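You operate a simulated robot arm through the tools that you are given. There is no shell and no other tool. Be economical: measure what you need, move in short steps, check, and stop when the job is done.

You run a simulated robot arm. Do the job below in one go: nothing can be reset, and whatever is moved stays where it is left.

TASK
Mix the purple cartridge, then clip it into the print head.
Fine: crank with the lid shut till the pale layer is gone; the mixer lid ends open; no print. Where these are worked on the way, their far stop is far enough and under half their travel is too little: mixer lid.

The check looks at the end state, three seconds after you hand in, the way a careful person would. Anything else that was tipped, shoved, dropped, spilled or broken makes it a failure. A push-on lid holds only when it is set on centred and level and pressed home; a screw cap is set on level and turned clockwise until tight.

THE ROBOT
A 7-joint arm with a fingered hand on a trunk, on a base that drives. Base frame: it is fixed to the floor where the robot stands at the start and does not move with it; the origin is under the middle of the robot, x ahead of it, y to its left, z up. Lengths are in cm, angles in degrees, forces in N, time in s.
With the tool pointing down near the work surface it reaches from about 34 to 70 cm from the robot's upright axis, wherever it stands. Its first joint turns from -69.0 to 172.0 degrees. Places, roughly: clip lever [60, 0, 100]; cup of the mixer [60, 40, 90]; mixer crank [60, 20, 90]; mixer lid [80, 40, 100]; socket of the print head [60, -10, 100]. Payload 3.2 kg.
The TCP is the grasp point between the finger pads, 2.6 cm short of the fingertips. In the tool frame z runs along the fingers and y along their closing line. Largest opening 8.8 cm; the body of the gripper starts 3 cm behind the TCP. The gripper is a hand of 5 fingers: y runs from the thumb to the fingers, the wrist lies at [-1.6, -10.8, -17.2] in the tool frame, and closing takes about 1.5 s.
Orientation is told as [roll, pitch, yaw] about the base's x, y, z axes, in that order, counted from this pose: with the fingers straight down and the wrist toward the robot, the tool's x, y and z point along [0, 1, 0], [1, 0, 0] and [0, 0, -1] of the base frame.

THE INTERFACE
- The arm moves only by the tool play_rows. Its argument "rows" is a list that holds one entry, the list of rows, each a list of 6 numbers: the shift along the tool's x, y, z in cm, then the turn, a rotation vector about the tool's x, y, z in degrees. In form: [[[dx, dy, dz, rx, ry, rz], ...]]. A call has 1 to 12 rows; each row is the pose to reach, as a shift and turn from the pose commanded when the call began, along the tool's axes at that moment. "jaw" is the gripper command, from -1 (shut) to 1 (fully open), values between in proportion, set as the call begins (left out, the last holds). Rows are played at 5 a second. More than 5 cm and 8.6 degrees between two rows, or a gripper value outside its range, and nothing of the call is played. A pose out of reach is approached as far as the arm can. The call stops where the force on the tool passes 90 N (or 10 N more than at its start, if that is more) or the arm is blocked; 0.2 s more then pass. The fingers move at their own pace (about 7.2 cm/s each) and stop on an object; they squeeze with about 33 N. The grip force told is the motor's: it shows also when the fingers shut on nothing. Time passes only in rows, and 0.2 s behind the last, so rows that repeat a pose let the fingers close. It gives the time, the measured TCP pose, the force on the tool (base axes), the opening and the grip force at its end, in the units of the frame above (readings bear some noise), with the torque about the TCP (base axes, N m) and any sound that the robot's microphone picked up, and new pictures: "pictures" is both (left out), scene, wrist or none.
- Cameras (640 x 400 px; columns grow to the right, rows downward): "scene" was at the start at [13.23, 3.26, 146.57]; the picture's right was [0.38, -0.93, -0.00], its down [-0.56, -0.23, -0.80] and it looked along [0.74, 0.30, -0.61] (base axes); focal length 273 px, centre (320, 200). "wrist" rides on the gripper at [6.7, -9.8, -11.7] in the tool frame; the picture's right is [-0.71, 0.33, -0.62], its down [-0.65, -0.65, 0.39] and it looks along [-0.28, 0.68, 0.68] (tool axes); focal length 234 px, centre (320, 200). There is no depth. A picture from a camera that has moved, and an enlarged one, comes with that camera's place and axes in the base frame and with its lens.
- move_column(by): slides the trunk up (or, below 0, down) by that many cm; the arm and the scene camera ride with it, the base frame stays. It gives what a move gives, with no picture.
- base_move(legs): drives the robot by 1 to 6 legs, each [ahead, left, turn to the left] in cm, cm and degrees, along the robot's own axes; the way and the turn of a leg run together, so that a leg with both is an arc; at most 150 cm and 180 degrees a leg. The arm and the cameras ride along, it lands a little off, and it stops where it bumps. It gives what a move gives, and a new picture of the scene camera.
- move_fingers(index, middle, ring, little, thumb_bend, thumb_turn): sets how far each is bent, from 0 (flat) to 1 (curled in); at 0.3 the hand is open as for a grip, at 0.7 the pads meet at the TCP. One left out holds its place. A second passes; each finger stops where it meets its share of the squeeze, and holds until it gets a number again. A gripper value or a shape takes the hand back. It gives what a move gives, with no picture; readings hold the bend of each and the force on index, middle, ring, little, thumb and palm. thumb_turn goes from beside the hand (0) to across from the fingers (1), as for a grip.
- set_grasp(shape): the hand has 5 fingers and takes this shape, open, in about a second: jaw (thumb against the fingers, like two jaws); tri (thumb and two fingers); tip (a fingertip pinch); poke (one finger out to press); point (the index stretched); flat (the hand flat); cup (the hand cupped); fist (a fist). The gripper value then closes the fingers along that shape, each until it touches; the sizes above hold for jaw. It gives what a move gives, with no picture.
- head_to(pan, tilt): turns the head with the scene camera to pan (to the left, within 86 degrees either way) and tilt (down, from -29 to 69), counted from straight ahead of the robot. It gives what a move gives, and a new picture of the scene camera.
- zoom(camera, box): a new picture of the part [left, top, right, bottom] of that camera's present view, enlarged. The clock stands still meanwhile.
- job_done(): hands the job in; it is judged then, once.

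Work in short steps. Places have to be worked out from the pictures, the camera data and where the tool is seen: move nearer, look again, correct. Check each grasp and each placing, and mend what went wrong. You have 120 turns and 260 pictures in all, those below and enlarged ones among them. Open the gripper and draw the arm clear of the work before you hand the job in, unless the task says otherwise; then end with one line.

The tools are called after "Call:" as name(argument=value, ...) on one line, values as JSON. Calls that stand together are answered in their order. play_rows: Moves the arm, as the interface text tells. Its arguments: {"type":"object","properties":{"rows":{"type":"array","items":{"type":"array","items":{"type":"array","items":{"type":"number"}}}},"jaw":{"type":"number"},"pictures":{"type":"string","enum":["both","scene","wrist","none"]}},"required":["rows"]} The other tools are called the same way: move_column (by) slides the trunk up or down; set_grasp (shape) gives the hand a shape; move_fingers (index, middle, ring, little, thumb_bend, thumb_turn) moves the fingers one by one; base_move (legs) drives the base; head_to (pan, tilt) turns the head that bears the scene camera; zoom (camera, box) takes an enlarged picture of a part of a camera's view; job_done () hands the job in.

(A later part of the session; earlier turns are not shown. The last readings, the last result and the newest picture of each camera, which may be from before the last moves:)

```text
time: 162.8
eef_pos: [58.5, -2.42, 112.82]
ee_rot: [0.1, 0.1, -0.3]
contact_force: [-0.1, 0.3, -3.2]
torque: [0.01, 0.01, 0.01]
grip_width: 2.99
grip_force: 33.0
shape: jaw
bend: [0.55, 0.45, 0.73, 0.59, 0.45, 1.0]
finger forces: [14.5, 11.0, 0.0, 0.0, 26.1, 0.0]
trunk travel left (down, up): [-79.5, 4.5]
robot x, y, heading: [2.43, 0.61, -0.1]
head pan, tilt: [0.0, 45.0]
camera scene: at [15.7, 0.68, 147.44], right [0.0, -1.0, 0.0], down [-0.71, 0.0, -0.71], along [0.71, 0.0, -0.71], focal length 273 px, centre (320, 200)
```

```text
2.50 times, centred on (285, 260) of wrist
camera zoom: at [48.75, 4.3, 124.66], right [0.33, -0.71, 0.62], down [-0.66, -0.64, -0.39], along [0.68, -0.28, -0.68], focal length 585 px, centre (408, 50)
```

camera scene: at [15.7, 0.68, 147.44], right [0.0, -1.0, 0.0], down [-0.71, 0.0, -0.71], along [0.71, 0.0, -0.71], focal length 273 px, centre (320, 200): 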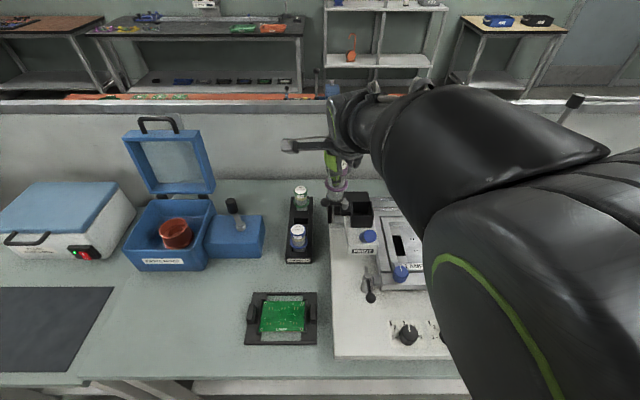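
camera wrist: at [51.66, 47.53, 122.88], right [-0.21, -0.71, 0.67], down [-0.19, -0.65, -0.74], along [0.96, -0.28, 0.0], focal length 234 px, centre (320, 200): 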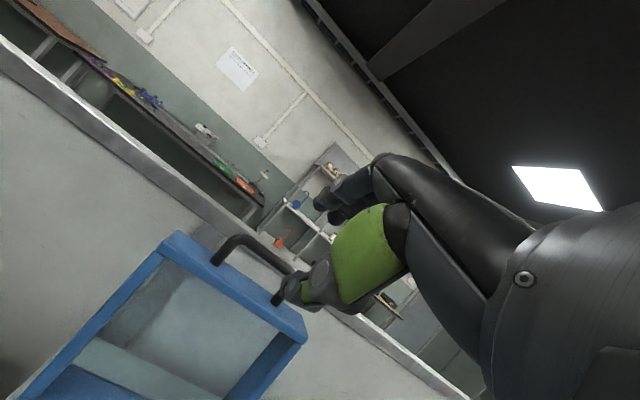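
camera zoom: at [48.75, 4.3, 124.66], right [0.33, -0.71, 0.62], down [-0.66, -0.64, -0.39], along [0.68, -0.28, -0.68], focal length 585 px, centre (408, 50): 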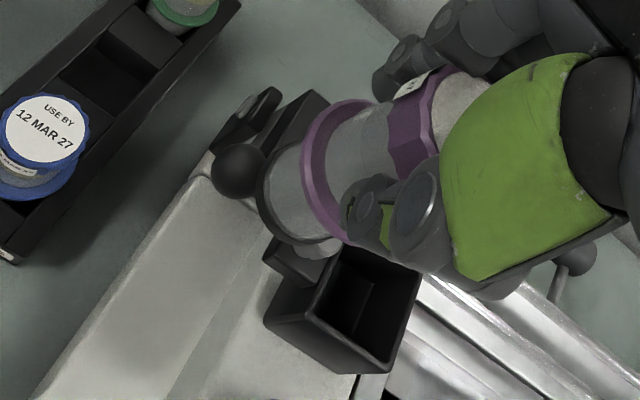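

Socket opening ≈(60.0, −9.35, 100.3). The cartridge hangs tilted about 4° (bottom toward +y) and 0.35 cm ahead of the TCP; I correct the roll and bring it over the socket.

Call:
play_rows(rows=[[[-2, 0.4, 0, 0, -1.5, 0], [-4.5, 0.8, 0, 0, -3, 0], [-6.5, 1.15, 0, 0, -4, 0], [-6.5, 1.15, 2, 0, -4, 0], [-6.5, 1.15, 3.4, 0, -4, 0], [-6.5, 1.15, 3.4, 0, -4, 0]]], pictures="none")

Call:
zoom(camera="scene", box=[320, 150, 410, 240])

Call:
zoom(camera="wrist", box=[210, 180, 360, 340])

```text
time: 164.2
eef_pos: [59.6, -9.04, 109.26]
ee_rot: [-3.8, 0.1, -0.4]
contact_force: [0.9, -0.5, -2.7]
torque: [0.02, 0.01, 0.02]
grip_width: 2.98
grip_force: 33.1
shape: jaw
bend: [0.55, 0.45, 0.73, 0.59, 0.45, 1.0]
finger forces: [14.6, 11.1, 0.0, 0.0, 26.1, 0.1]
trunk travel left (down, up): [-79.5, 4.5]
robot x, y, heading: [2.12, 0.84, 0.2]
head pan, tilt: [0.0, 45.0]
```

```text
4.44 times, centred on (365, 195) of scene
camera zoom: at [15.67, 0.66, 147.44], right [0.0, -1.0, 0.0], down [-0.71, 0.0, -0.71], along [0.71, 0.0, -0.71], focal length 1215 px, centre (120, 222)
```

zoom: 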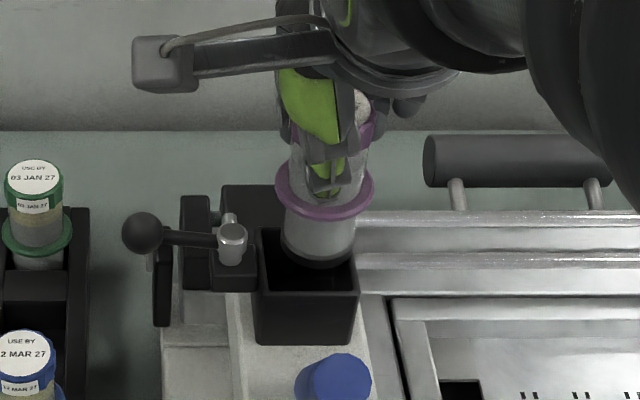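

```text
2.50 times, centred on (285, 260) of wrist
camera zoom: at [49.85, -1.49, 120.7], right [0.33, -0.67, 0.67], down [-0.66, -0.67, -0.34], along [0.68, -0.33, -0.66], focal length 585 px, centre (408, 50)
```

zoom: 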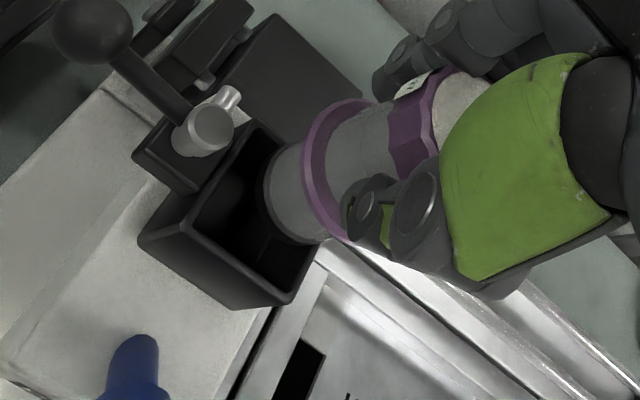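

Now vertical; needs about +0.5 y, −0.25 x. I shift and lower the body into the socket, looking before the flange seats.

Call:
play_rows(rows=[[[0.5, -0.25, 0, 0, 0, 0], [0.5, -0.25, 1, 0, 0, 0], [0.5, -0.25, 2, 0, 0, 0], [0.5, -0.25, 3, 0, 0, 0], [0.5, -0.25, 3, 0, 0, 0]]], pictures="none")

Call:
zoom(camera="scene", box=[320, 150, 410, 240])

Call:
zoom(camera="wrist", box=[210, 180, 360, 340])

```text
time: 165.4
eef_pos: [58.39, -8.31, 108.04]
ee_rot: [-3.8, -1.9, -0.4]
contact_force: [-15.7, -2.7, 53.2]
torque: [-0.08, -0.47, -0.15]
grip_width: 3.08
grip_force: 33.1
shape: jaw
bend: [0.6, 0.45, 0.73, 0.59, 0.41, 1.0]
finger forces: [28.2, 19.1, 1.9, 0.1, 34.2, 0.0]
trunk travel left (down, up): [-79.5, 4.5]
robot x, y, heading: [2.09, 0.83, -0.2]
head pan, tilt: [0.0, 45.0]
```

```text
4.44 times, centred on (365, 195) of scene
camera zoom: at [13.87, 0.78, 147.64], right [0.0, -1.0, 0.0], down [-0.7, 0.0, -0.72], along [0.72, 0.0, -0.7], focal length 1215 px, centre (120, 222)
```

zoom: 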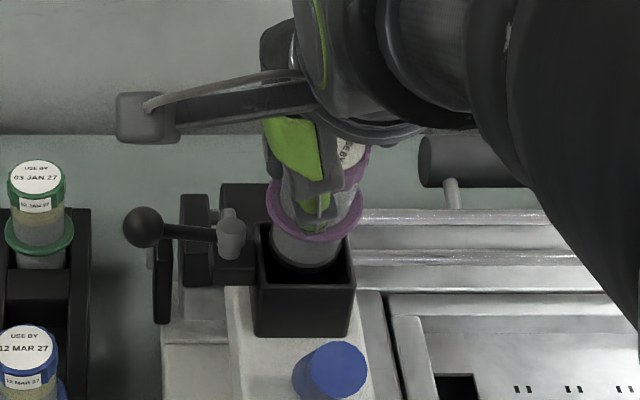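

```text
2.50 times, centred on (285, 260) of wrist
camera zoom: at [48.37, -0.84, 119.05], right [0.31, -0.67, 0.68], down [-0.65, -0.67, -0.37], along [0.7, -0.33, -0.64], focal length 585 px, centre (408, 50)
```

zoom: 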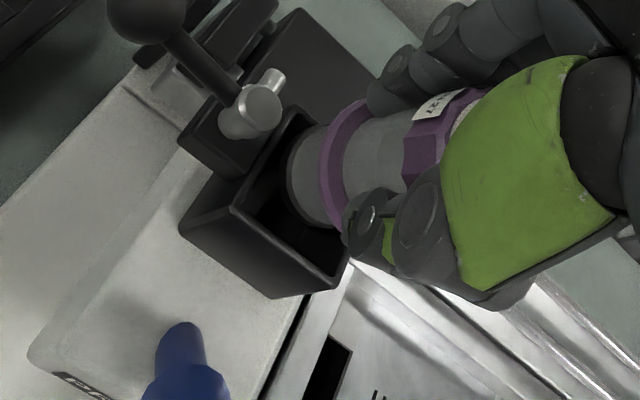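

It caught on the far rim: the cartridge is ~1 cm too far in +x. I raise, shift back 1 cm and look.

Call:
play_rows(rows=[[[0, 0, -2, 0, 0, 0], [0, 0, -3.6, 0, 0, 0], [0, -1.0, -3.6, 0, 0, 0], [0, -1.0, -3.6, 0, 0, 0]]], pictures="none")

Call:
zoom(camera="scene", box=[320, 150, 410, 240])

Call:
zoom(camera="wrist", box=[210, 180, 360, 340])

```text
time: 166.4
eef_pos: [58.2, -8.37, 109.94]
ee_rot: [-3.9, 0.3, -0.4]
contact_force: [-0.6, 0.2, -3.3]
torque: [0.02, 0.02, 0.01]
grip_width: 3.0
grip_force: 32.9
shape: jaw
bend: [0.58, 0.45, 0.73, 0.59, 0.45, 1.0]
finger forces: [15.6, 12.2, 2.5, 0.0, 26.6, 0.0]
trunk travel left (down, up): [-79.5, 4.5]
robot x, y, heading: [2.68, 0.76, 0.2]
head pan, tilt: [0.0, 45.0]
```

```text
4.44 times, centred on (365, 195) of scene
camera zoom: at [15.83, 0.66, 147.42], right [0.0, -1.0, 0.0], down [-0.71, 0.0, -0.71], along [0.71, 0.0, -0.71], focal length 1215 px, centre (120, 222)
```

zoom: 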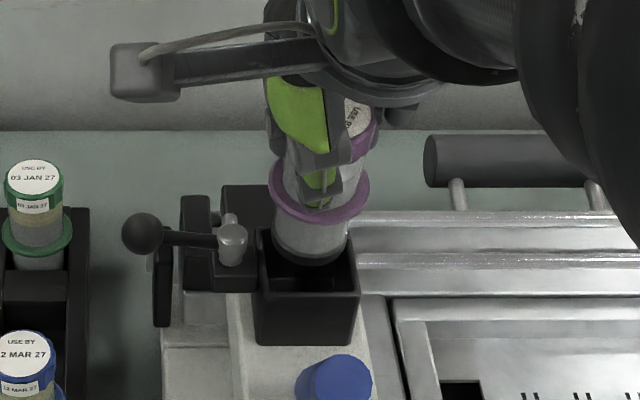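

```text
2.50 times, centred on (285, 260) of wrist
camera zoom: at [48.59, -0.75, 121.36], right [0.33, -0.67, 0.67], down [-0.66, -0.67, -0.34], along [0.67, -0.33, -0.66], focal length 585 px, centre (408, 50)
```

zoom: 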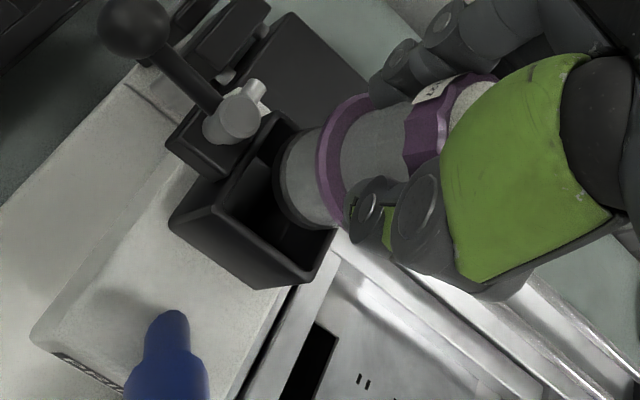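

Now the bottom is centred in y and about 0.2 cm short in x. I adjust and lower again.

Call:
play_rows(rows=[[[0, 0.2, 0.5, 0, 0, 0], [0, 0.2, 1.2, 0, 0, 0], [0, 0.2, 1.9, 0, 0, 0], [0, 0.2, 2.6, 0, 0, 0], [0, 0.2, 2.6, 0, 0, 0]]], pictures="none")

Call:
zoom(camera="scene", box=[320, 150, 410, 240])

Call:
zoom(camera="wrist", box=[210, 180, 360, 340])

```text
time: 167.6
eef_pos: [57.99, -8.55, 108.09]
ee_rot: [-4.0, -0.8, -0.5]
contact_force: [-6.5, -0.4, 30.2]
torque: [-0.13, -0.54, -0.02]
grip_width: 2.99
grip_force: 33.1
shape: jaw
bend: [0.58, 0.44, 0.73, 0.59, 0.44, 1.0]
finger forces: [17.4, 19.8, 2.8, 0.0, 32.0, 0.0]
trunk travel left (down, up): [-79.5, 4.5]
robot x, y, heading: [2.04, 0.98, 0.1]
head pan, tilt: [0.0, 45.0]
```

```text
4.44 times, centred on (365, 195) of scene
camera zoom: at [14.72, 0.76, 147.57], right [0.0, -1.0, 0.0], down [-0.7, 0.0, -0.71], along [0.71, 0.0, -0.7], focal length 1215 px, centre (120, 222)
```

zoom: 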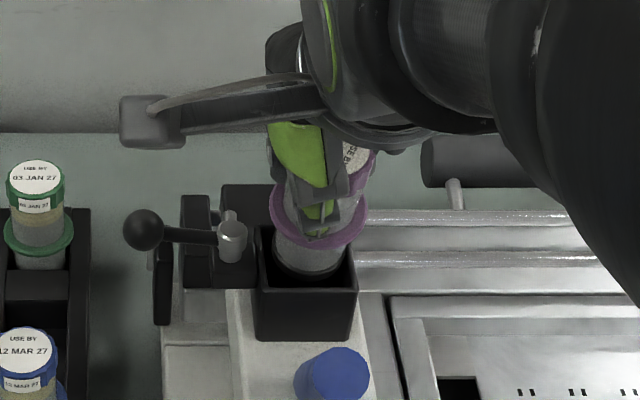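

```text
2.50 times, centred on (285, 260) of wrist
camera zoom: at [48.15, -0.98, 119.29], right [0.32, -0.67, 0.68], down [-0.65, -0.67, -0.35], along [0.69, -0.33, -0.65], focal length 585 px, centre (408, 50)
```

zoom: 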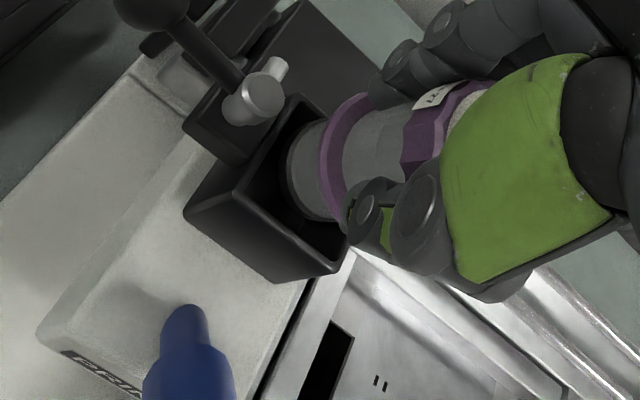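

Still catching the far edge, by about 0.6 cm in x. I raise, shift back 0.7 and try again.

Call:
play_rows(rows=[[[0, 0, -1.2, 0, 0, 0], [0, -0.4, -1.8, 0, 0, 0], [0, -0.8, -1.8, 0, 0, 0], [0, -0.8, -1.8, 0, 0, 0]]], pictures="none")

Call:
zoom(camera="scene", box=[330, 170, 400, 240])

Call:
zoom(camera="wrist", box=[230, 190, 340, 310])

```text
time: 168.6
eef_pos: [57.71, -8.54, 109.01]
ee_rot: [-3.9, 0.2, -0.4]
contact_force: [-0.5, 0.0, -2.5]
torque: [0.02, 0.02, 0.0]
grip_width: 2.99
grip_force: 32.8
shape: jaw
bend: [0.58, 0.44, 0.73, 0.59, 0.45, 1.0]
finger forces: [15.9, 11.2, 2.7, 0.0, 26.2, 0.0]
trunk travel left (down, up): [-79.5, 4.5]
robot x, y, heading: [2.36, 0.97, -0.2]
head pan, tilt: [0.0, 45.0]
```

```text
5.71 times, centred on (365, 205) of scene
camera zoom: at [15.76, 0.66, 147.43], right [0.0, -1.0, 0.0], down [-0.71, 0.0, -0.71], along [0.71, 0.0, -0.71], focal length 1562 px, centre (63, 171)
```

zoom: 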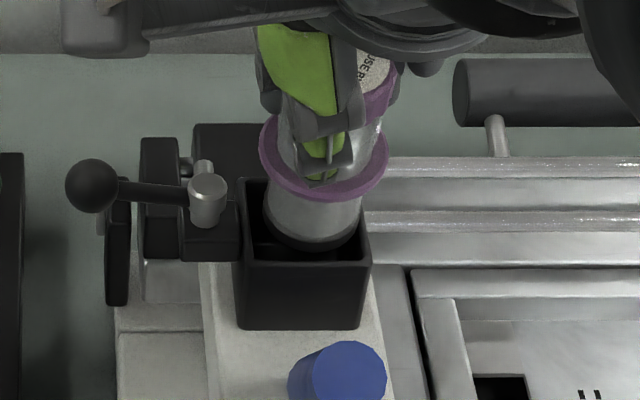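

```text
3.33 times, centred on (285, 250) of wrist
camera zoom: at [48.07, -1.02, 120.37], right [0.33, -0.67, 0.67], down [-0.66, -0.67, -0.34], along [0.68, -0.33, -0.66], focal length 781 px, centre (437, 33)
```

zoom: 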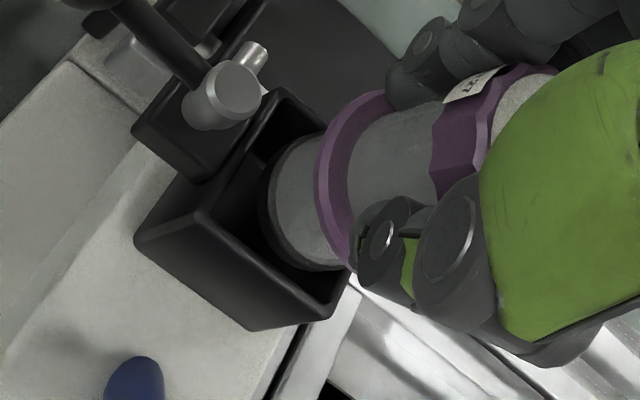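

Re-triangulating: rim centre ≈(58.8, −9.05, 101.5), cartridge axis ≈(59.0, −9.45). So I shift +0.4 y, −0.2 x and lower gently in small steps.

Call:
play_rows(rows=[[[0.4, -0.2, 0, 0, 0, 0], [0.4, -0.2, 0.5, 0, 0, 0], [0.4, -0.2, 1.0, 0, 0, 0], [0.4, -0.2, 1.5, 0, 0, 0], [0.4, -0.2, 2.0, 0, 0, 0]]], pictures="none")

Call:
zoom(camera="scene", box=[330, 170, 400, 240])

Call:
zoom(camera="wrist", box=[230, 190, 340, 310])

```text
time: 169.8
eef_pos: [57.65, -8.31, 107.2]
ee_rot: [-4.0, 0.0, -0.5]
contact_force: [4.9, 0.0, -0.2]
torque: [0.03, -0.23, 0.04]
grip_width: 2.99
grip_force: 32.9
shape: jaw
bend: [0.57, 0.44, 0.73, 0.59, 0.45, 1.0]
finger forces: [16.8, 13.5, 3.2, 0.0, 25.7, 0.0]
trunk travel left (down, up): [-79.5, 4.5]
robot x, y, heading: [2.41, 0.8, 0.4]
head pan, tilt: [0.0, 45.0]
```

```text
5.71 times, centred on (365, 205) of scene
camera zoom: at [15.82, 0.67, 147.43], right [0.0, -1.0, 0.0], down [-0.71, 0.0, -0.71], along [0.71, 0.0, -0.71], focal length 1562 px, centre (63, 171)
```

zoom: 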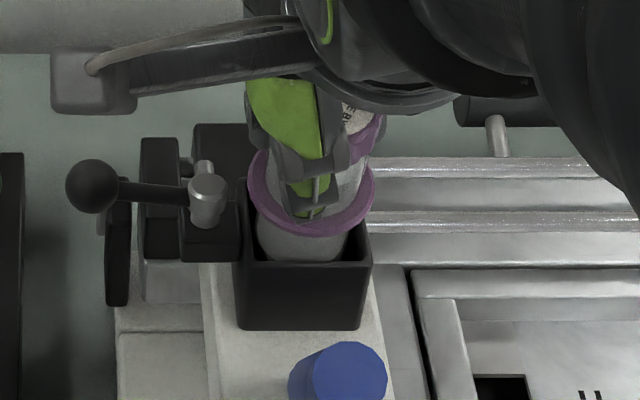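

```text
3.33 times, centred on (285, 250) of wrist
camera zoom: at [47.91, -0.74, 118.51], right [0.33, -0.67, 0.67], down [-0.66, -0.67, -0.34], along [0.68, -0.33, -0.66], focal length 781 px, centre (437, 33)
```

zoom: 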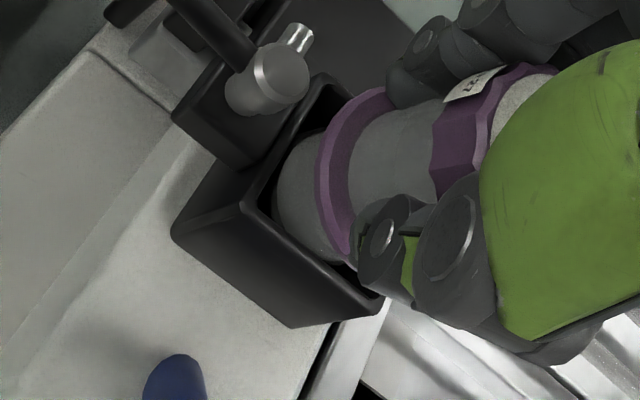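

It is entering the socket; a slight push from the front wall (+4.9 N x). I ease +0.25 in x and lower further.

Call:
play_rows(rows=[[[0.05, 0.25, 0, 0, 0, 0], [0.05, 0.25, 0.6, 0, 0, 0], [0.05, 0.25, 1.2, 0, 0, 0], [0.05, 0.25, 1.8, 0, 0, 0], [0.05, 0.25, 1.8, 0, 0, 0]]], pictures="none")

Call:
zoom(camera="scene", box=[330, 170, 400, 240])

Call:
zoom(camera="wrist", box=[230, 190, 340, 310])

```text
time: 171.0
eef_pos: [57.87, -8.15, 105.33]
ee_rot: [-3.9, 0.0, -0.4]
contact_force: [6.2, 0.0, -0.6]
torque: [0.01, -0.24, 0.07]
grip_width: 3.0
grip_force: 33.1
shape: jaw
bend: [0.57, 0.44, 0.73, 0.59, 0.46, 1.0]
finger forces: [17.0, 14.0, 3.7, 0.0, 25.3, 0.0]
trunk travel left (down, up): [-79.5, 4.5]
robot x, y, heading: [1.93, 0.74, -0.1]
head pan, tilt: [0.0, 45.0]
```

```text
5.71 times, centred on (365, 205) of scene
camera zoom: at [15.83, 0.67, 147.43], right [0.0, -1.0, 0.0], down [-0.71, 0.0, -0.71], along [0.71, 0.0, -0.71], focal length 1562 px, centre (63, 171)
```

zoom: 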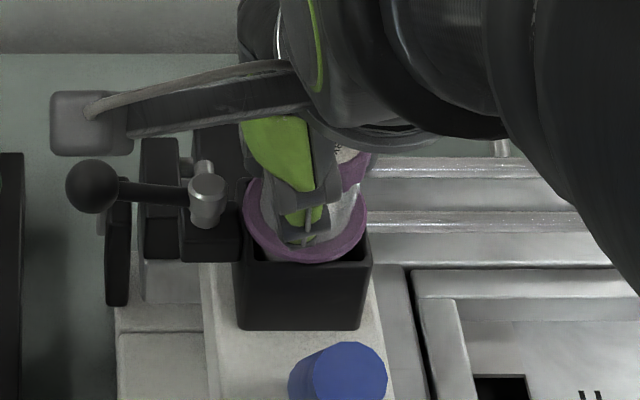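

```text
3.33 times, centred on (285, 250) of wrist
camera zoom: at [48.16, -0.72, 116.71], right [0.33, -0.67, 0.67], down [-0.66, -0.67, -0.34], along [0.68, -0.33, -0.66], focal length 781 px, centre (437, 33)
```

zoom: 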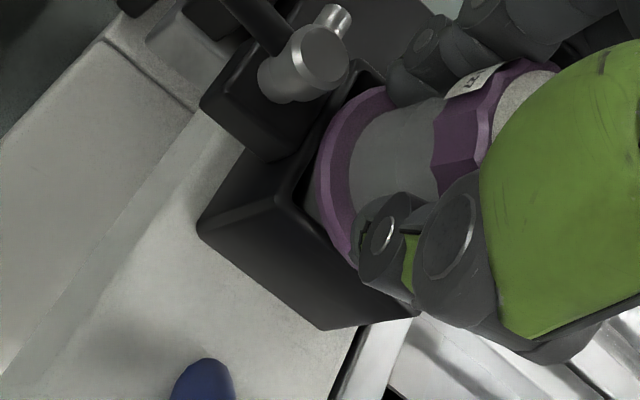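

The flange nears the rim, well centred. I lower the last bit until it seats.

Call:
play_rows(rows=[[[0, 0.2, 0.4, 0, 0, 0], [0, 0.3, 0.8, 0, 0, 0], [0, 0.3, 1.2, 0, 0, 0], [0, 0.3, 1.5, 0, 0, 0]]], pictures="none")

Call:
zoom(camera="scene", box=[330, 170, 400, 240])

Call:
zoom(camera="wrist", box=[230, 190, 340, 310])

```text
time: 172.0
eef_pos: [58.02, -8.23, 104.59]
ee_rot: [-3.8, -1.2, -0.3]
contact_force: [6.8, 0.6, 35.9]
torque: [-0.16, -0.23, 0.02]
grip_width: 3.41
grip_force: 33.0
shape: jaw
bend: [0.55, 0.42, 0.73, 0.59, 0.46, 1.0]
finger forces: [21.0, 15.9, 5.5, 0.0, 31.4, 0.1]
trunk travel left (down, up): [-79.5, 4.5]
robot x, y, heading: [2.25, 0.57, -0.1]
head pan, tilt: [0.0, 45.0]
```

```text
5.71 times, centred on (365, 205) of scene
camera zoom: at [15.13, 0.82, 147.53], right [0.0, -1.0, 0.0], down [-0.7, 0.0, -0.71], along [0.71, 0.0, -0.7], focal length 1562 px, centre (63, 171)
```

zoom: 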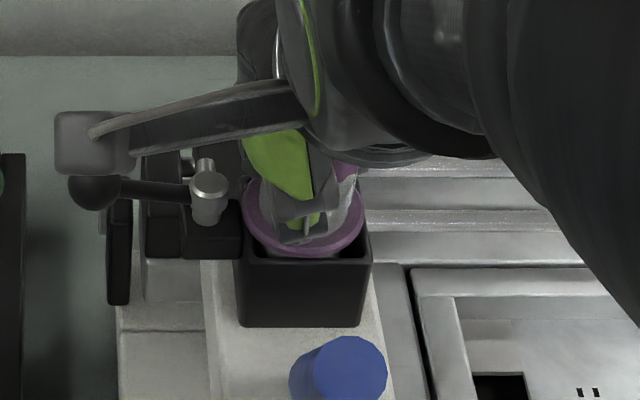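

```text
3.33 times, centred on (285, 250) of wrist
camera zoom: at [48.07, -0.71, 115.86], right [0.31, -0.67, 0.68], down [-0.65, -0.67, -0.36], along [0.69, -0.33, -0.64], focal length 781 px, centre (437, 33)
```

zoom: 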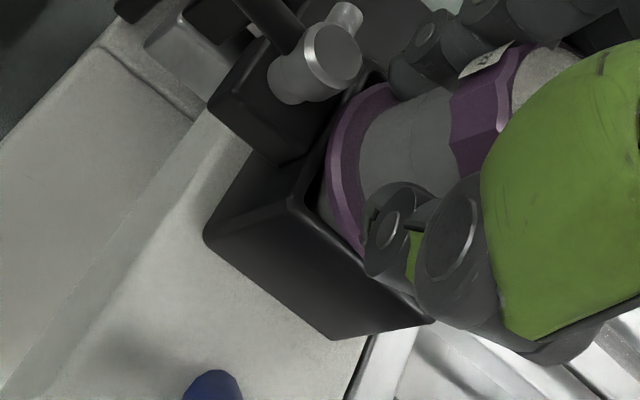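

Contact of 36 N: seated. I relax and open the hand, then look.

Call:
play_rows(rows=[[[0, 0, -0.3, 0, 0, 0], [0, 0, -0.6, 0, 0, 0]]], pictures="none")

Call:
play_rows(rows=[[[0, 0, 0, 0, 0, 0], [0, 0, 0, 0, 0, 0], [0, 0, 0, 0, 0, 0], [0, 0, 0, 0, 0, 0], [0, 0, -1.5, 0, 0, 0], [0, 0, -4, 0, 0, 0], [0, 0, -8, 0, 2, 0], [0, 0, -11, 0, 3.8, 0], [0, 0, -11, 0, 3.8, 0]]], jaw=0.25)

Call:
zoom(camera="scene", box=[320, 160, 410, 250])

Call:
zoom(camera="wrist", box=[200, 180, 360, 340])

```text
time: 172.6
eef_pos: [57.97, -8.32, 104.77]
ee_rot: [-3.9, -0.5, -0.3]
contact_force: [6.3, 0.5, 22.2]
torque: [-0.12, -0.25, 0.03]
grip_width: 3.38
grip_force: 33.3
shape: jaw
bend: [0.55, 0.42, 0.73, 0.59, 0.46, 1.0]
finger forces: [19.2, 15.0, 5.3, 0.0, 29.7, 0.0]
trunk travel left (down, up): [-79.5, 4.5]
robot x, y, heading: [2.03, 0.34, 0.1]
head pan, tilt: [0.0, 45.0]
```

```text
time: 174.6
eef_pos: [58.03, -7.67, 115.38]
ee_rot: [0.0, 0.2, -0.3]
contact_force: [0.4, 0.1, -0.1]
torque: [0.03, -0.01, -0.01]
grip_width: 5.49
grip_force: 0.0
shape: jaw
bend: [0.44, 0.37, 0.72, 0.43, 0.08, 0.99]
finger forces: [0.0, 0.0, 0.1, 0.1, 0.0, 0.1]
trunk travel left (down, up): [-79.5, 4.5]
robot x, y, heading: [2.34, 0.9, -0.1]
head pan, tilt: [0.0, 45.0]
camera scene: at [15.69, 0.69, 147.44], right [0.0, -1.0, 0.0], down [-0.71, 0.0, -0.71], along [0.71, 0.0, -0.71], focal length 273 px, centre (320, 200)
camera wrist: at [48.44, -0.85, 127.29], right [0.33, -0.71, 0.62], down [-0.66, -0.65, -0.39], along [0.68, -0.28, -0.68], focal length 234 px, centre (320, 200)
```

scene: 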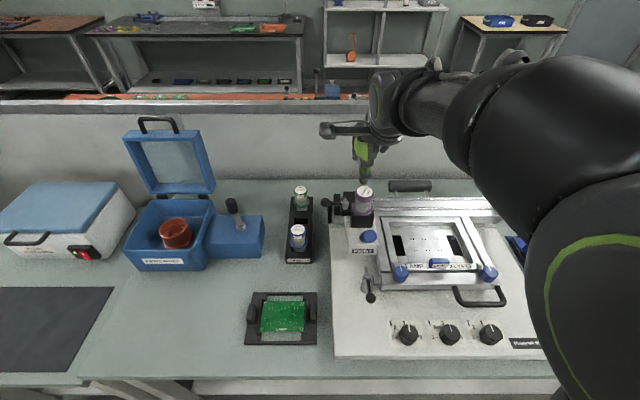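
wrist: 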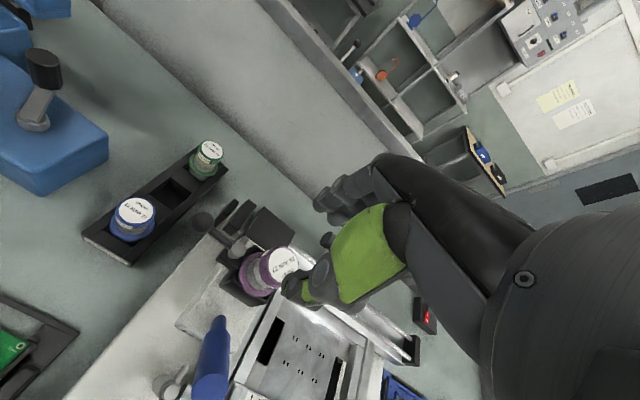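

```text
4.44 times, centred on (365, 205) of scene
camera zoom: at [15.69, 0.69, 147.44], right [0.0, -1.0, 0.0], down [-0.71, 0.0, -0.71], along [0.71, 0.0, -0.71], focal length 1215 px, centre (120, 178)
```

zoom: 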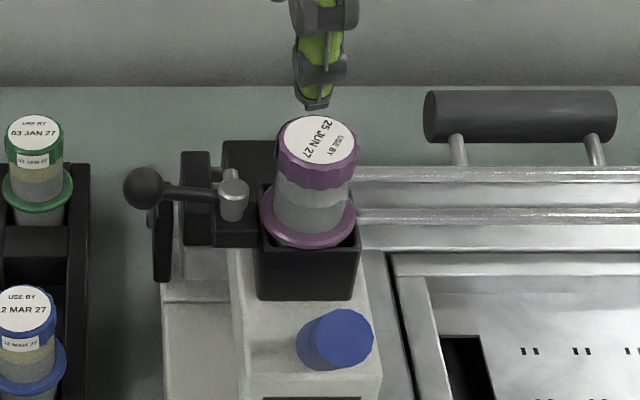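

```text
2.50 times, centred on (280, 260) of wrist
camera zoom: at [48.44, -0.85, 127.29], right [0.33, -0.71, 0.62], down [-0.66, -0.65, -0.39], along [0.68, -0.28, -0.68], focal length 585 px, centre (420, 50)
```

zoom: 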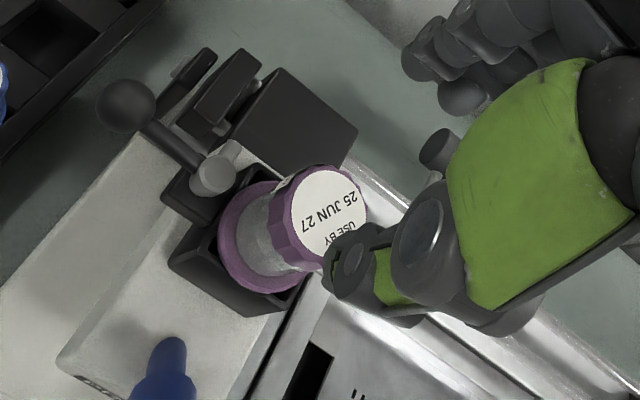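

The cartridge stands in the socket, flange at the rim. Now I study the clip lever closely.

Call:
zoom(camera="scene", box=[338, 182, 382, 222])

Call:
zoom(camera="wrist", box=[225, 190, 315, 300])

```text
10.00 times, centred on (360, 202) of scene
camera zoom: at [15.69, 0.69, 147.44], right [0.0, -1.0, 0.0], down [-0.71, 0.0, -0.71], along [0.71, 0.0, -0.71], focal length 2734 px, centre (-80, 180)
```

zoom: 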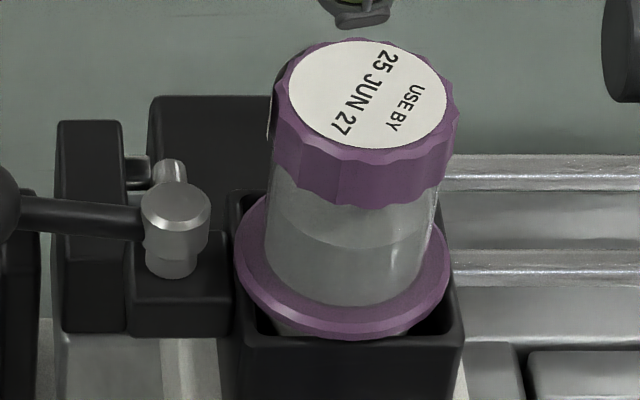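

```text
3.64 times, centred on (270, 245) of wrist
camera zoom: at [48.44, -0.85, 127.29], right [0.33, -0.71, 0.62], down [-0.66, -0.65, -0.39], along [0.68, -0.28, -0.68], focal length 852 px, centre (502, 36)
```

zoom: 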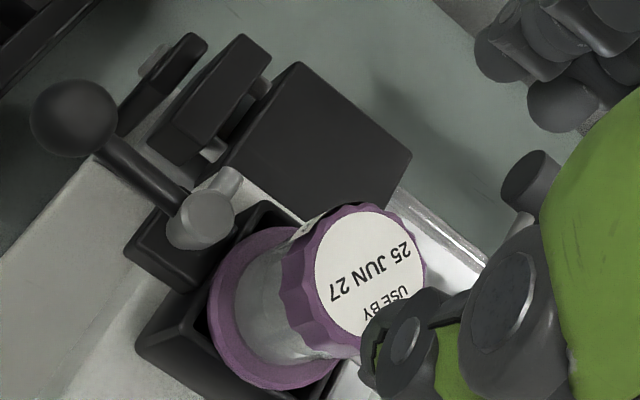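

To understand this lever type I look at its twin on the frame side and at the clip from the wrist with higher zoom.

Call:
zoom(camera="scene", box=[352, 258, 392, 308])

Call:
zoom(camera="wrist", box=[225, 195, 285, 255])

```text
8.00 times, centred on (372, 283) of scene
camera zoom: at [15.69, 0.69, 147.44], right [0.0, -1.0, 0.0], down [-0.71, 0.0, -0.71], along [0.71, 0.0, -0.71], focal length 2187 px, centre (-96, -464)
```

zoom: 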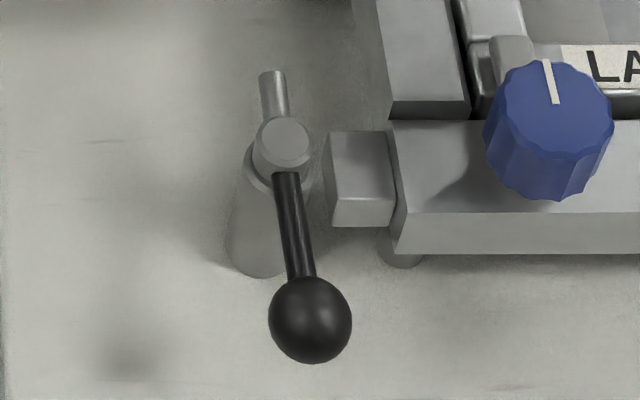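

```text
6.67 times, centred on (255, 225) of wrist
camera zoom: at [48.44, -0.85, 127.29], right [0.33, -0.71, 0.62], down [-0.66, -0.65, -0.39], along [0.68, -0.28, -0.68], focal length 1561 px, centre (753, 33)
```

zoom: 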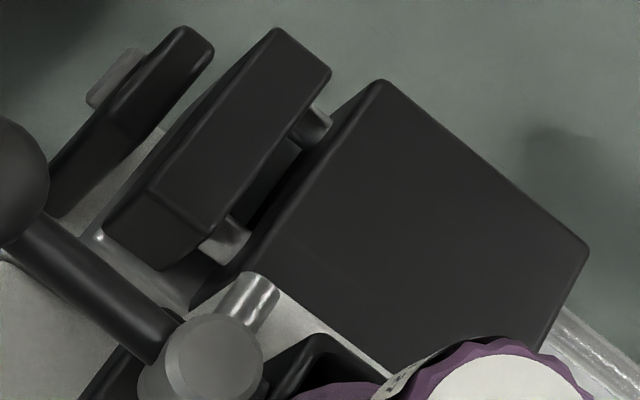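

The lever is a vertical-axis clamp lever: hub ≈(59, −5, 103.3), ball ≈(58.8, −0.5, 103.6), its metal nose points +x; turned clockwise 90° the nose comes over the cartridge flange. Plates around are low (z≈96). I go above the ball.

Call:
play_rows(rows=[[[2.4, 0.3, 0, 0, 0, 0], [4.8, 0.6, 0, 0, 0, 0], [7.2, 0.8, 0, 0, 0, 0], [7.2, 0.8, 3, 0, 0, 0], [7.2, 0.8, 6, 0, 0, 0], [7.2, 0.8, 6, 0, 0, 0]]], pictures="none")

Call:
zoom(camera="wrist", box=[200, 160, 380, 330])

Call:
zoom(camera="scene", box=[310, 150, 400, 240])

```text
time: 176.0
eef_pos: [58.86, -0.54, 109.45]
ee_rot: [-0.1, 0.0, -0.4]
contact_force: [0.0, 0.5, -0.3]
torque: [0.02, -0.04, 0.0]
grip_width: 5.47
grip_force: 0.1
shape: jaw
bend: [0.44, 0.38, 0.72, 0.43, 0.08, 0.99]
finger forces: [0.0, 0.0, 0.0, 0.0, 0.0, 0.0]
trunk travel left (down, up): [-79.5, 4.5]
robot x, y, heading: [2.37, 0.66, -0.2]
head pan, tilt: [0.0, 45.0]
```

```text
2.35 times, centred on (290, 245) of wrist
camera zoom: at [49.16, 6.29, 121.31], right [0.33, -0.71, 0.62], down [-0.66, -0.65, -0.39], along [0.68, -0.28, -0.68], focal length 551 px, centre (391, 94)
```

zoom: 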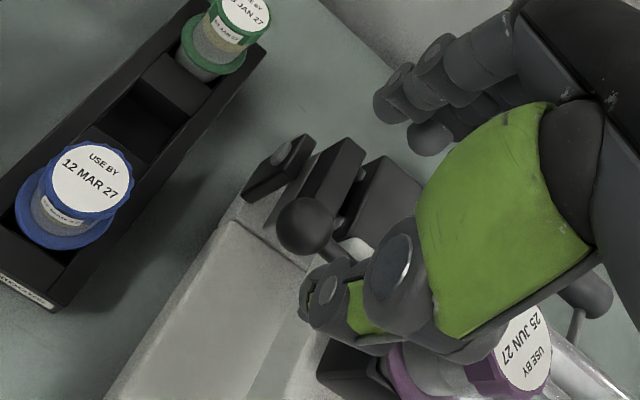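

```text
4.44 times, centred on (355, 195) of scene
camera zoom: at [15.59, 0.67, 147.45], right [0.0, -1.0, 0.0], down [-0.71, 0.0, -0.71], along [0.71, 0.0, -0.71], focal length 1215 px, centre (164, 222)
```

zoom: 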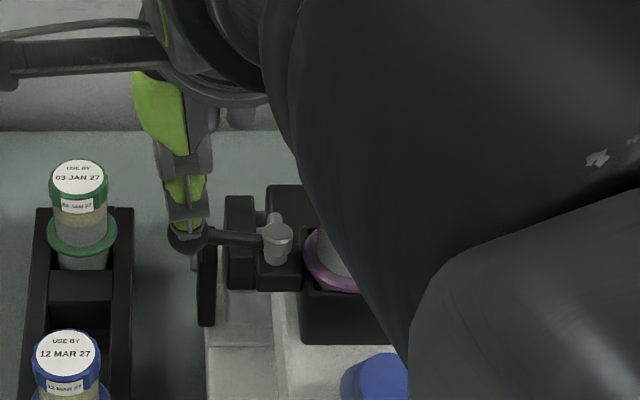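

Ball at (58.7, −0.3). I lower and grip it lightly.

Call:
play_rows(rows=[[[0.15, -0.1, 1.5, 0, 0, 0], [0.15, -0.1, 3, 0, 0, 0], [0.15, -0.1, 4.4, 0, 0, 0], [0.15, -0.1, 4.4, 0, 0, 0]]], pictures="none")

Call:
play_rows(rows=[[[0, 0, 0, 0, 0, 0], [0, 0, 0, 0, 0, 0], [0, 0, 0, 0, 0, 0], [0, 0, 0, 0, 0, 0], [0, 0, 0, 0, 0, 0], [0, 0, 0, 0, 0, 0]]], jaw=-1, pictures="none")

Call:
zoom(camera="wrist", box=[200, 160, 380, 330])

```text
time: 177.0
eef_pos: [58.63, -0.2, 104.95]
ee_rot: [-0.1, 0.2, -0.4]
contact_force: [0.3, -0.4, 0.2]
torque: [0.03, 0.01, 0.01]
grip_width: 5.5
grip_force: 0.0
shape: jaw
bend: [0.44, 0.38, 0.72, 0.43, 0.08, 0.99]
finger forces: [0.0, 0.1, 0.1, 0.1, 0.1, 0.0]
trunk travel left (down, up): [-79.5, 4.5]
robot x, y, heading: [2.68, 0.49, -0.2]
head pan, tilt: [0.0, 45.0]
```

```text
time: 178.4
eef_pos: [58.84, -0.13, 104.96]
ee_rot: [0.0, 0.0, -0.4]
contact_force: [1.3, 1.0, 0.7]
torque: [-0.07, -0.11, 0.05]
grip_width: 0.94
grip_force: 33.4
shape: jaw
bend: [0.69, 0.54, 0.71, 0.69, 0.82, 1.0]
finger forces: [13.1, 14.8, 3.8, 0.1, 23.2, 0.0]
trunk travel left (down, up): [-79.5, 4.5]
robot x, y, heading: [2.22, 0.57, -0.1]
head pan, tilt: [0.0, 45.0]
```

```text
2.35 times, centred on (290, 245) of wrist
camera zoom: at [49.04, 6.58, 116.84], right [0.33, -0.71, 0.62], down [-0.66, -0.65, -0.39], along [0.68, -0.28, -0.68], focal length 551 px, centre (391, 94)
```

zoom: 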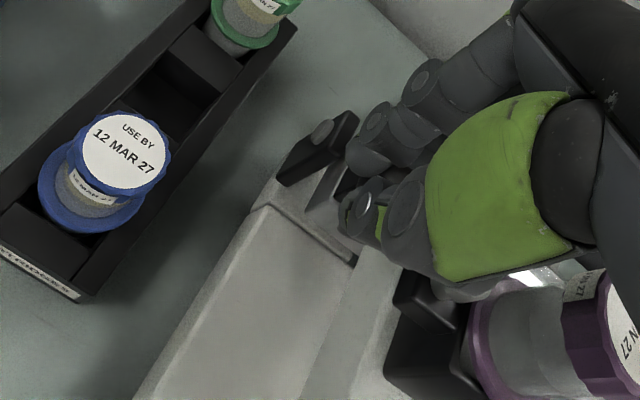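

Held. I try turning it clockwise (ball toward +x) by about 35°.

Call:
play_rows(rows=[[[-0.07, 0.8, 0, 0, 0, 0], [-0.27, 1.54, 0, 0, 0, 0], [-0.5, 2.1, 0, 0, 0, 0], [-0.81, 2.58, 0, 0, 0, 0], [-0.81, 2.58, 0, 0, 0, 0]]])

Call:
zoom(camera="wrist", box=[200, 160, 380, 330])

Call:
zoom(camera="scene", box=[310, 150, 400, 240])

```text
time: 179.6
eef_pos: [61.17, -1.11, 105.1]
ee_rot: [-0.1, 0.0, -0.3]
contact_force: [-3.7, -0.8, -1.6]
torque: [-0.03, -0.01, -0.14]
grip_width: 0.86
grip_force: 33.1
shape: jaw
bend: [0.69, 0.56, 0.71, 0.69, 0.82, 0.97]
finger forces: [12.7, 17.0, 0.0, 0.1, 23.1, 0.0]
trunk travel left (down, up): [-79.5, 4.5]
robot x, y, heading: [2.48, 0.72, -0.1]
head pan, tilt: [0.0, 45.0]
camera scene: at [15.51, 0.65, 147.46], right [0.0, -1.0, 0.0], down [-0.71, 0.0, -0.71], along [0.71, 0.0, -0.71], focal length 273 px, centre (320, 200)
camera wrist: at [51.53, 5.73, 116.87], right [0.33, -0.71, 0.63], down [-0.66, -0.65, -0.39], along [0.68, -0.28, -0.68], focal length 234 px, centre (320, 200)
```

scene: 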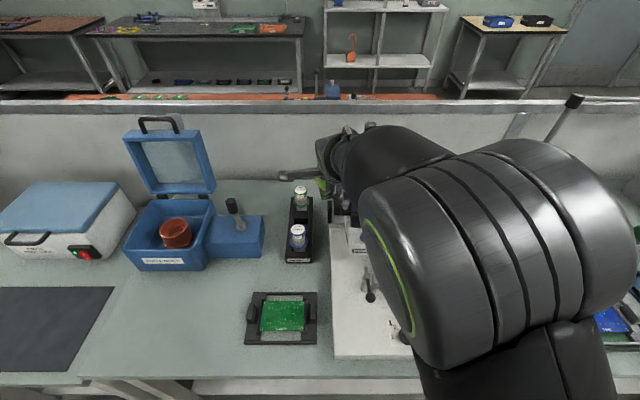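
wrist: 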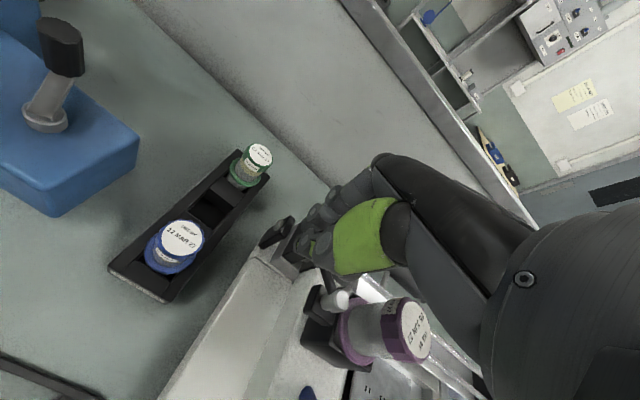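

```text
2.35 times, centred on (290, 245) of wrist
camera zoom: at [51.53, 5.73, 116.87], right [0.33, -0.71, 0.63], down [-0.66, -0.65, -0.39], along [0.68, -0.28, -0.68], focal length 551 px, centre (391, 94)
```

zoom: 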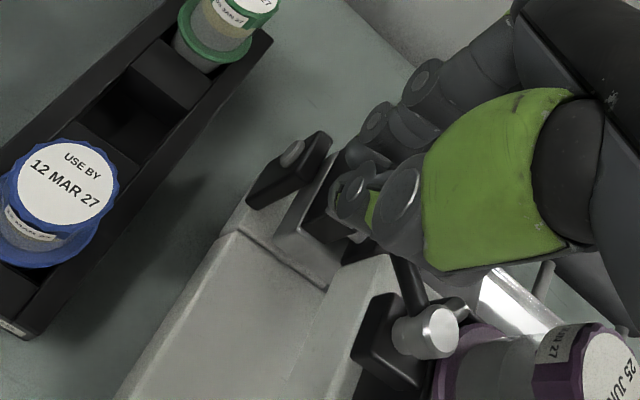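

```text
4.44 times, centred on (355, 195) of scene
camera zoom: at [15.51, 0.65, 147.46], right [0.0, -1.0, 0.0], down [-0.71, 0.0, -0.71], along [0.71, 0.0, -0.71], focal length 1215 px, centre (164, 222)
```

zoom: 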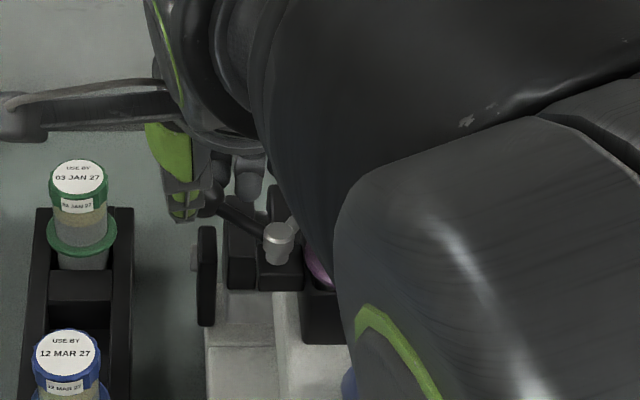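

The lever turns freely and its nose swings toward the flange. I continue, about 45° more, watching force.

Call:
play_rows(rows=[[[-0.4, 0.5, 0, 0, 0, 0], [-0.8, 0.87, 0, 0, 0, 0], [-1.3, 1.2, 0, 0, 0, 0], [-1.79, 1.5, 0, 0, 0, 0], [-2.35, 1.7, 0, 0, 0, 0], [-2.91, 1.85, 0, 0, 0, 0], [-2.91, 1.85, 0, 0, 0, 0]]], pictures="none")

Call:
zoom(camera="wrist", box=[200, 160, 420, 400])

```text
time: 181.2
eef_pos: [63.19, -3.98, 105.0]
ee_rot: [-0.1, -0.1, -0.4]
contact_force: [1.0, 1.4, 4.7]
torque: [0.0, -0.03, -0.03]
grip_width: 0.81
grip_force: 32.5
shape: jaw
bend: [0.69, 0.57, 0.71, 0.69, 0.84, 0.98]
finger forces: [0.0, 10.3, 0.1, 0.0, 0.0, 0.0]
trunk travel left (down, up): [-79.5, 4.5]
robot x, y, heading: [2.04, 0.74, 0.0]
head pan, tilt: [0.0, 45.0]
```

```text
1.67 times, centred on (310, 280) of wrist
camera zoom: at [53.5, 2.84, 116.88], right [0.33, -0.71, 0.63], down [-0.66, -0.65, -0.39], along [0.68, -0.28, -0.68], focal length 390 px, centre (337, 67)
```

zoom: 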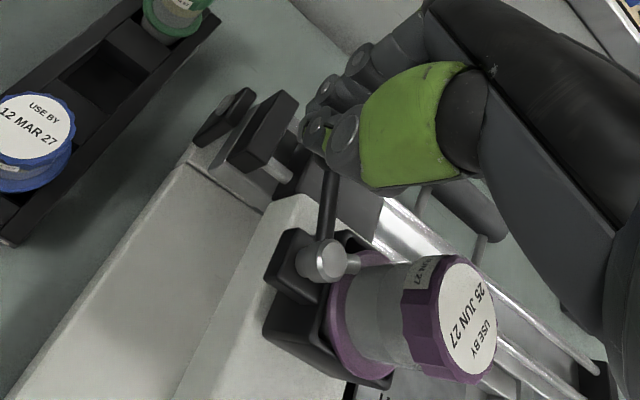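

Lever is ~72° round, nose over the flange, but my grip has slid off the ball. I open, recentre on the ball and look.

Call:
play_rows(rows=[[[0, 0, 0, 0, 0, 0], [0, 0, 0, 0, 0, 0], [0, 0, 0, 0, 0, 0], [0, 0, -3, 0, 0, 0], [0, 0, -3, 0, 0, 0]]], jaw=0.1, pictures="none")

Call:
zoom(camera="wrist", box=[200, 160, 420, 400])

```text
time: 182.4
eef_pos: [63.02, -3.9, 107.96]
ee_rot: [-0.1, 0.1, -0.4]
contact_force: [-0.7, -0.2, -0.4]
torque: [0.0, 0.02, -0.01]
grip_width: 4.77
grip_force: 0.0
shape: jaw
bend: [0.48, 0.4, 0.72, 0.46, 0.33, 0.99]
finger forces: [0.1, 0.0, 0.1, 0.0, 0.0, 0.0]
trunk travel left (down, up): [-79.5, 4.5]
robot x, y, heading: [2.31, 0.72, -0.2]
head pan, tilt: [0.0, 45.0]
```

```text
1.67 times, centred on (310, 280) of wrist
camera zoom: at [53.45, 2.92, 119.79], right [0.33, -0.71, 0.62], down [-0.66, -0.65, -0.39], along [0.68, -0.28, -0.68], focal length 390 px, centre (337, 67)
```

zoom: 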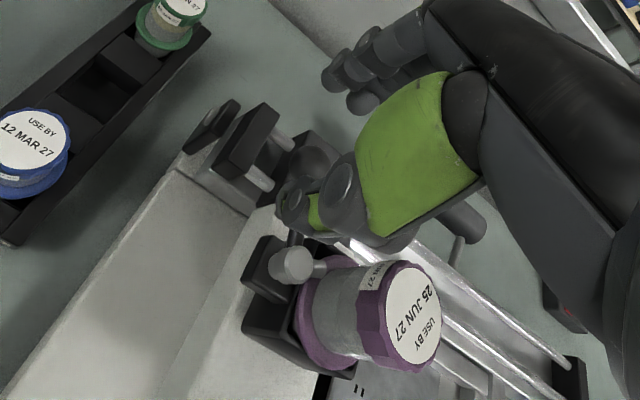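

The ball is at ≈(63.4, −4.7), i.e. the lever is turned ~86° with its nose over the flange. I retreat upward to view the clip clearly.

Call:
play_rows(rows=[[[0, 0, -4, 0, 0, 0], [0, 0, -8, 0, 0, 0], [4, 0, -9, 0, 0, 0], [8, 0, -9, 0, 0, 0], [8, 0, -9, 0, 0, 0]]], pictures="none")

Call:
zoom(camera="scene", box=[330, 170, 400, 240])

Call:
zoom(camera="wrist", box=[230, 230, 380, 380])

```text
time: 183.6
eef_pos: [63.23, 3.58, 117.52]
ee_rot: [0.7, -0.1, -0.7]
contact_force: [-0.4, -0.6, 0.0]
torque: [0.04, 0.02, 0.03]
grip_width: 4.79
grip_force: 0.1
shape: jaw
bend: [0.48, 0.4, 0.72, 0.46, 0.33, 0.99]
finger forces: [0.0, 0.0, 0.0, 0.0, 0.1, 0.0]
trunk travel left (down, up): [-79.5, 4.5]
robot x, y, heading: [2.63, 0.73, -0.2]
head pan, tilt: [0.0, 45.0]
```

```text
5.71 times, centred on (365, 205) of scene
camera zoom: at [15.63, 0.52, 147.45], right [0.0, -1.0, 0.0], down [-0.71, 0.0, -0.71], along [0.71, 0.0, -0.71], focal length 1562 px, centre (63, 171)
```

zoom: 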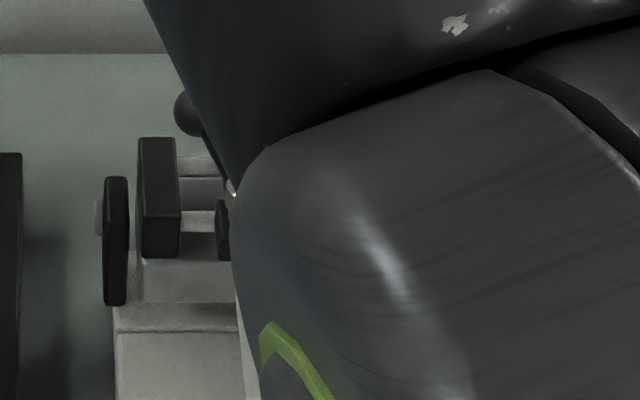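

```text
2.67 times, centred on (305, 305) of wrist
camera zoom: at [53.54, 10.25, 129.47], right [0.32, -0.72, 0.62], down [-0.66, -0.64, -0.4], along [0.68, -0.28, -0.68], focal length 624 px, centre (360, -80)
```

zoom: 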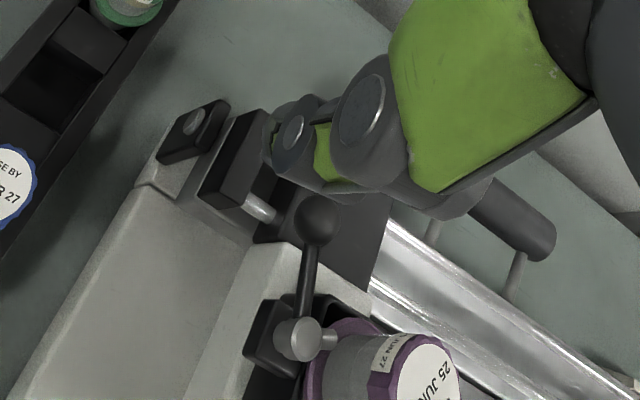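

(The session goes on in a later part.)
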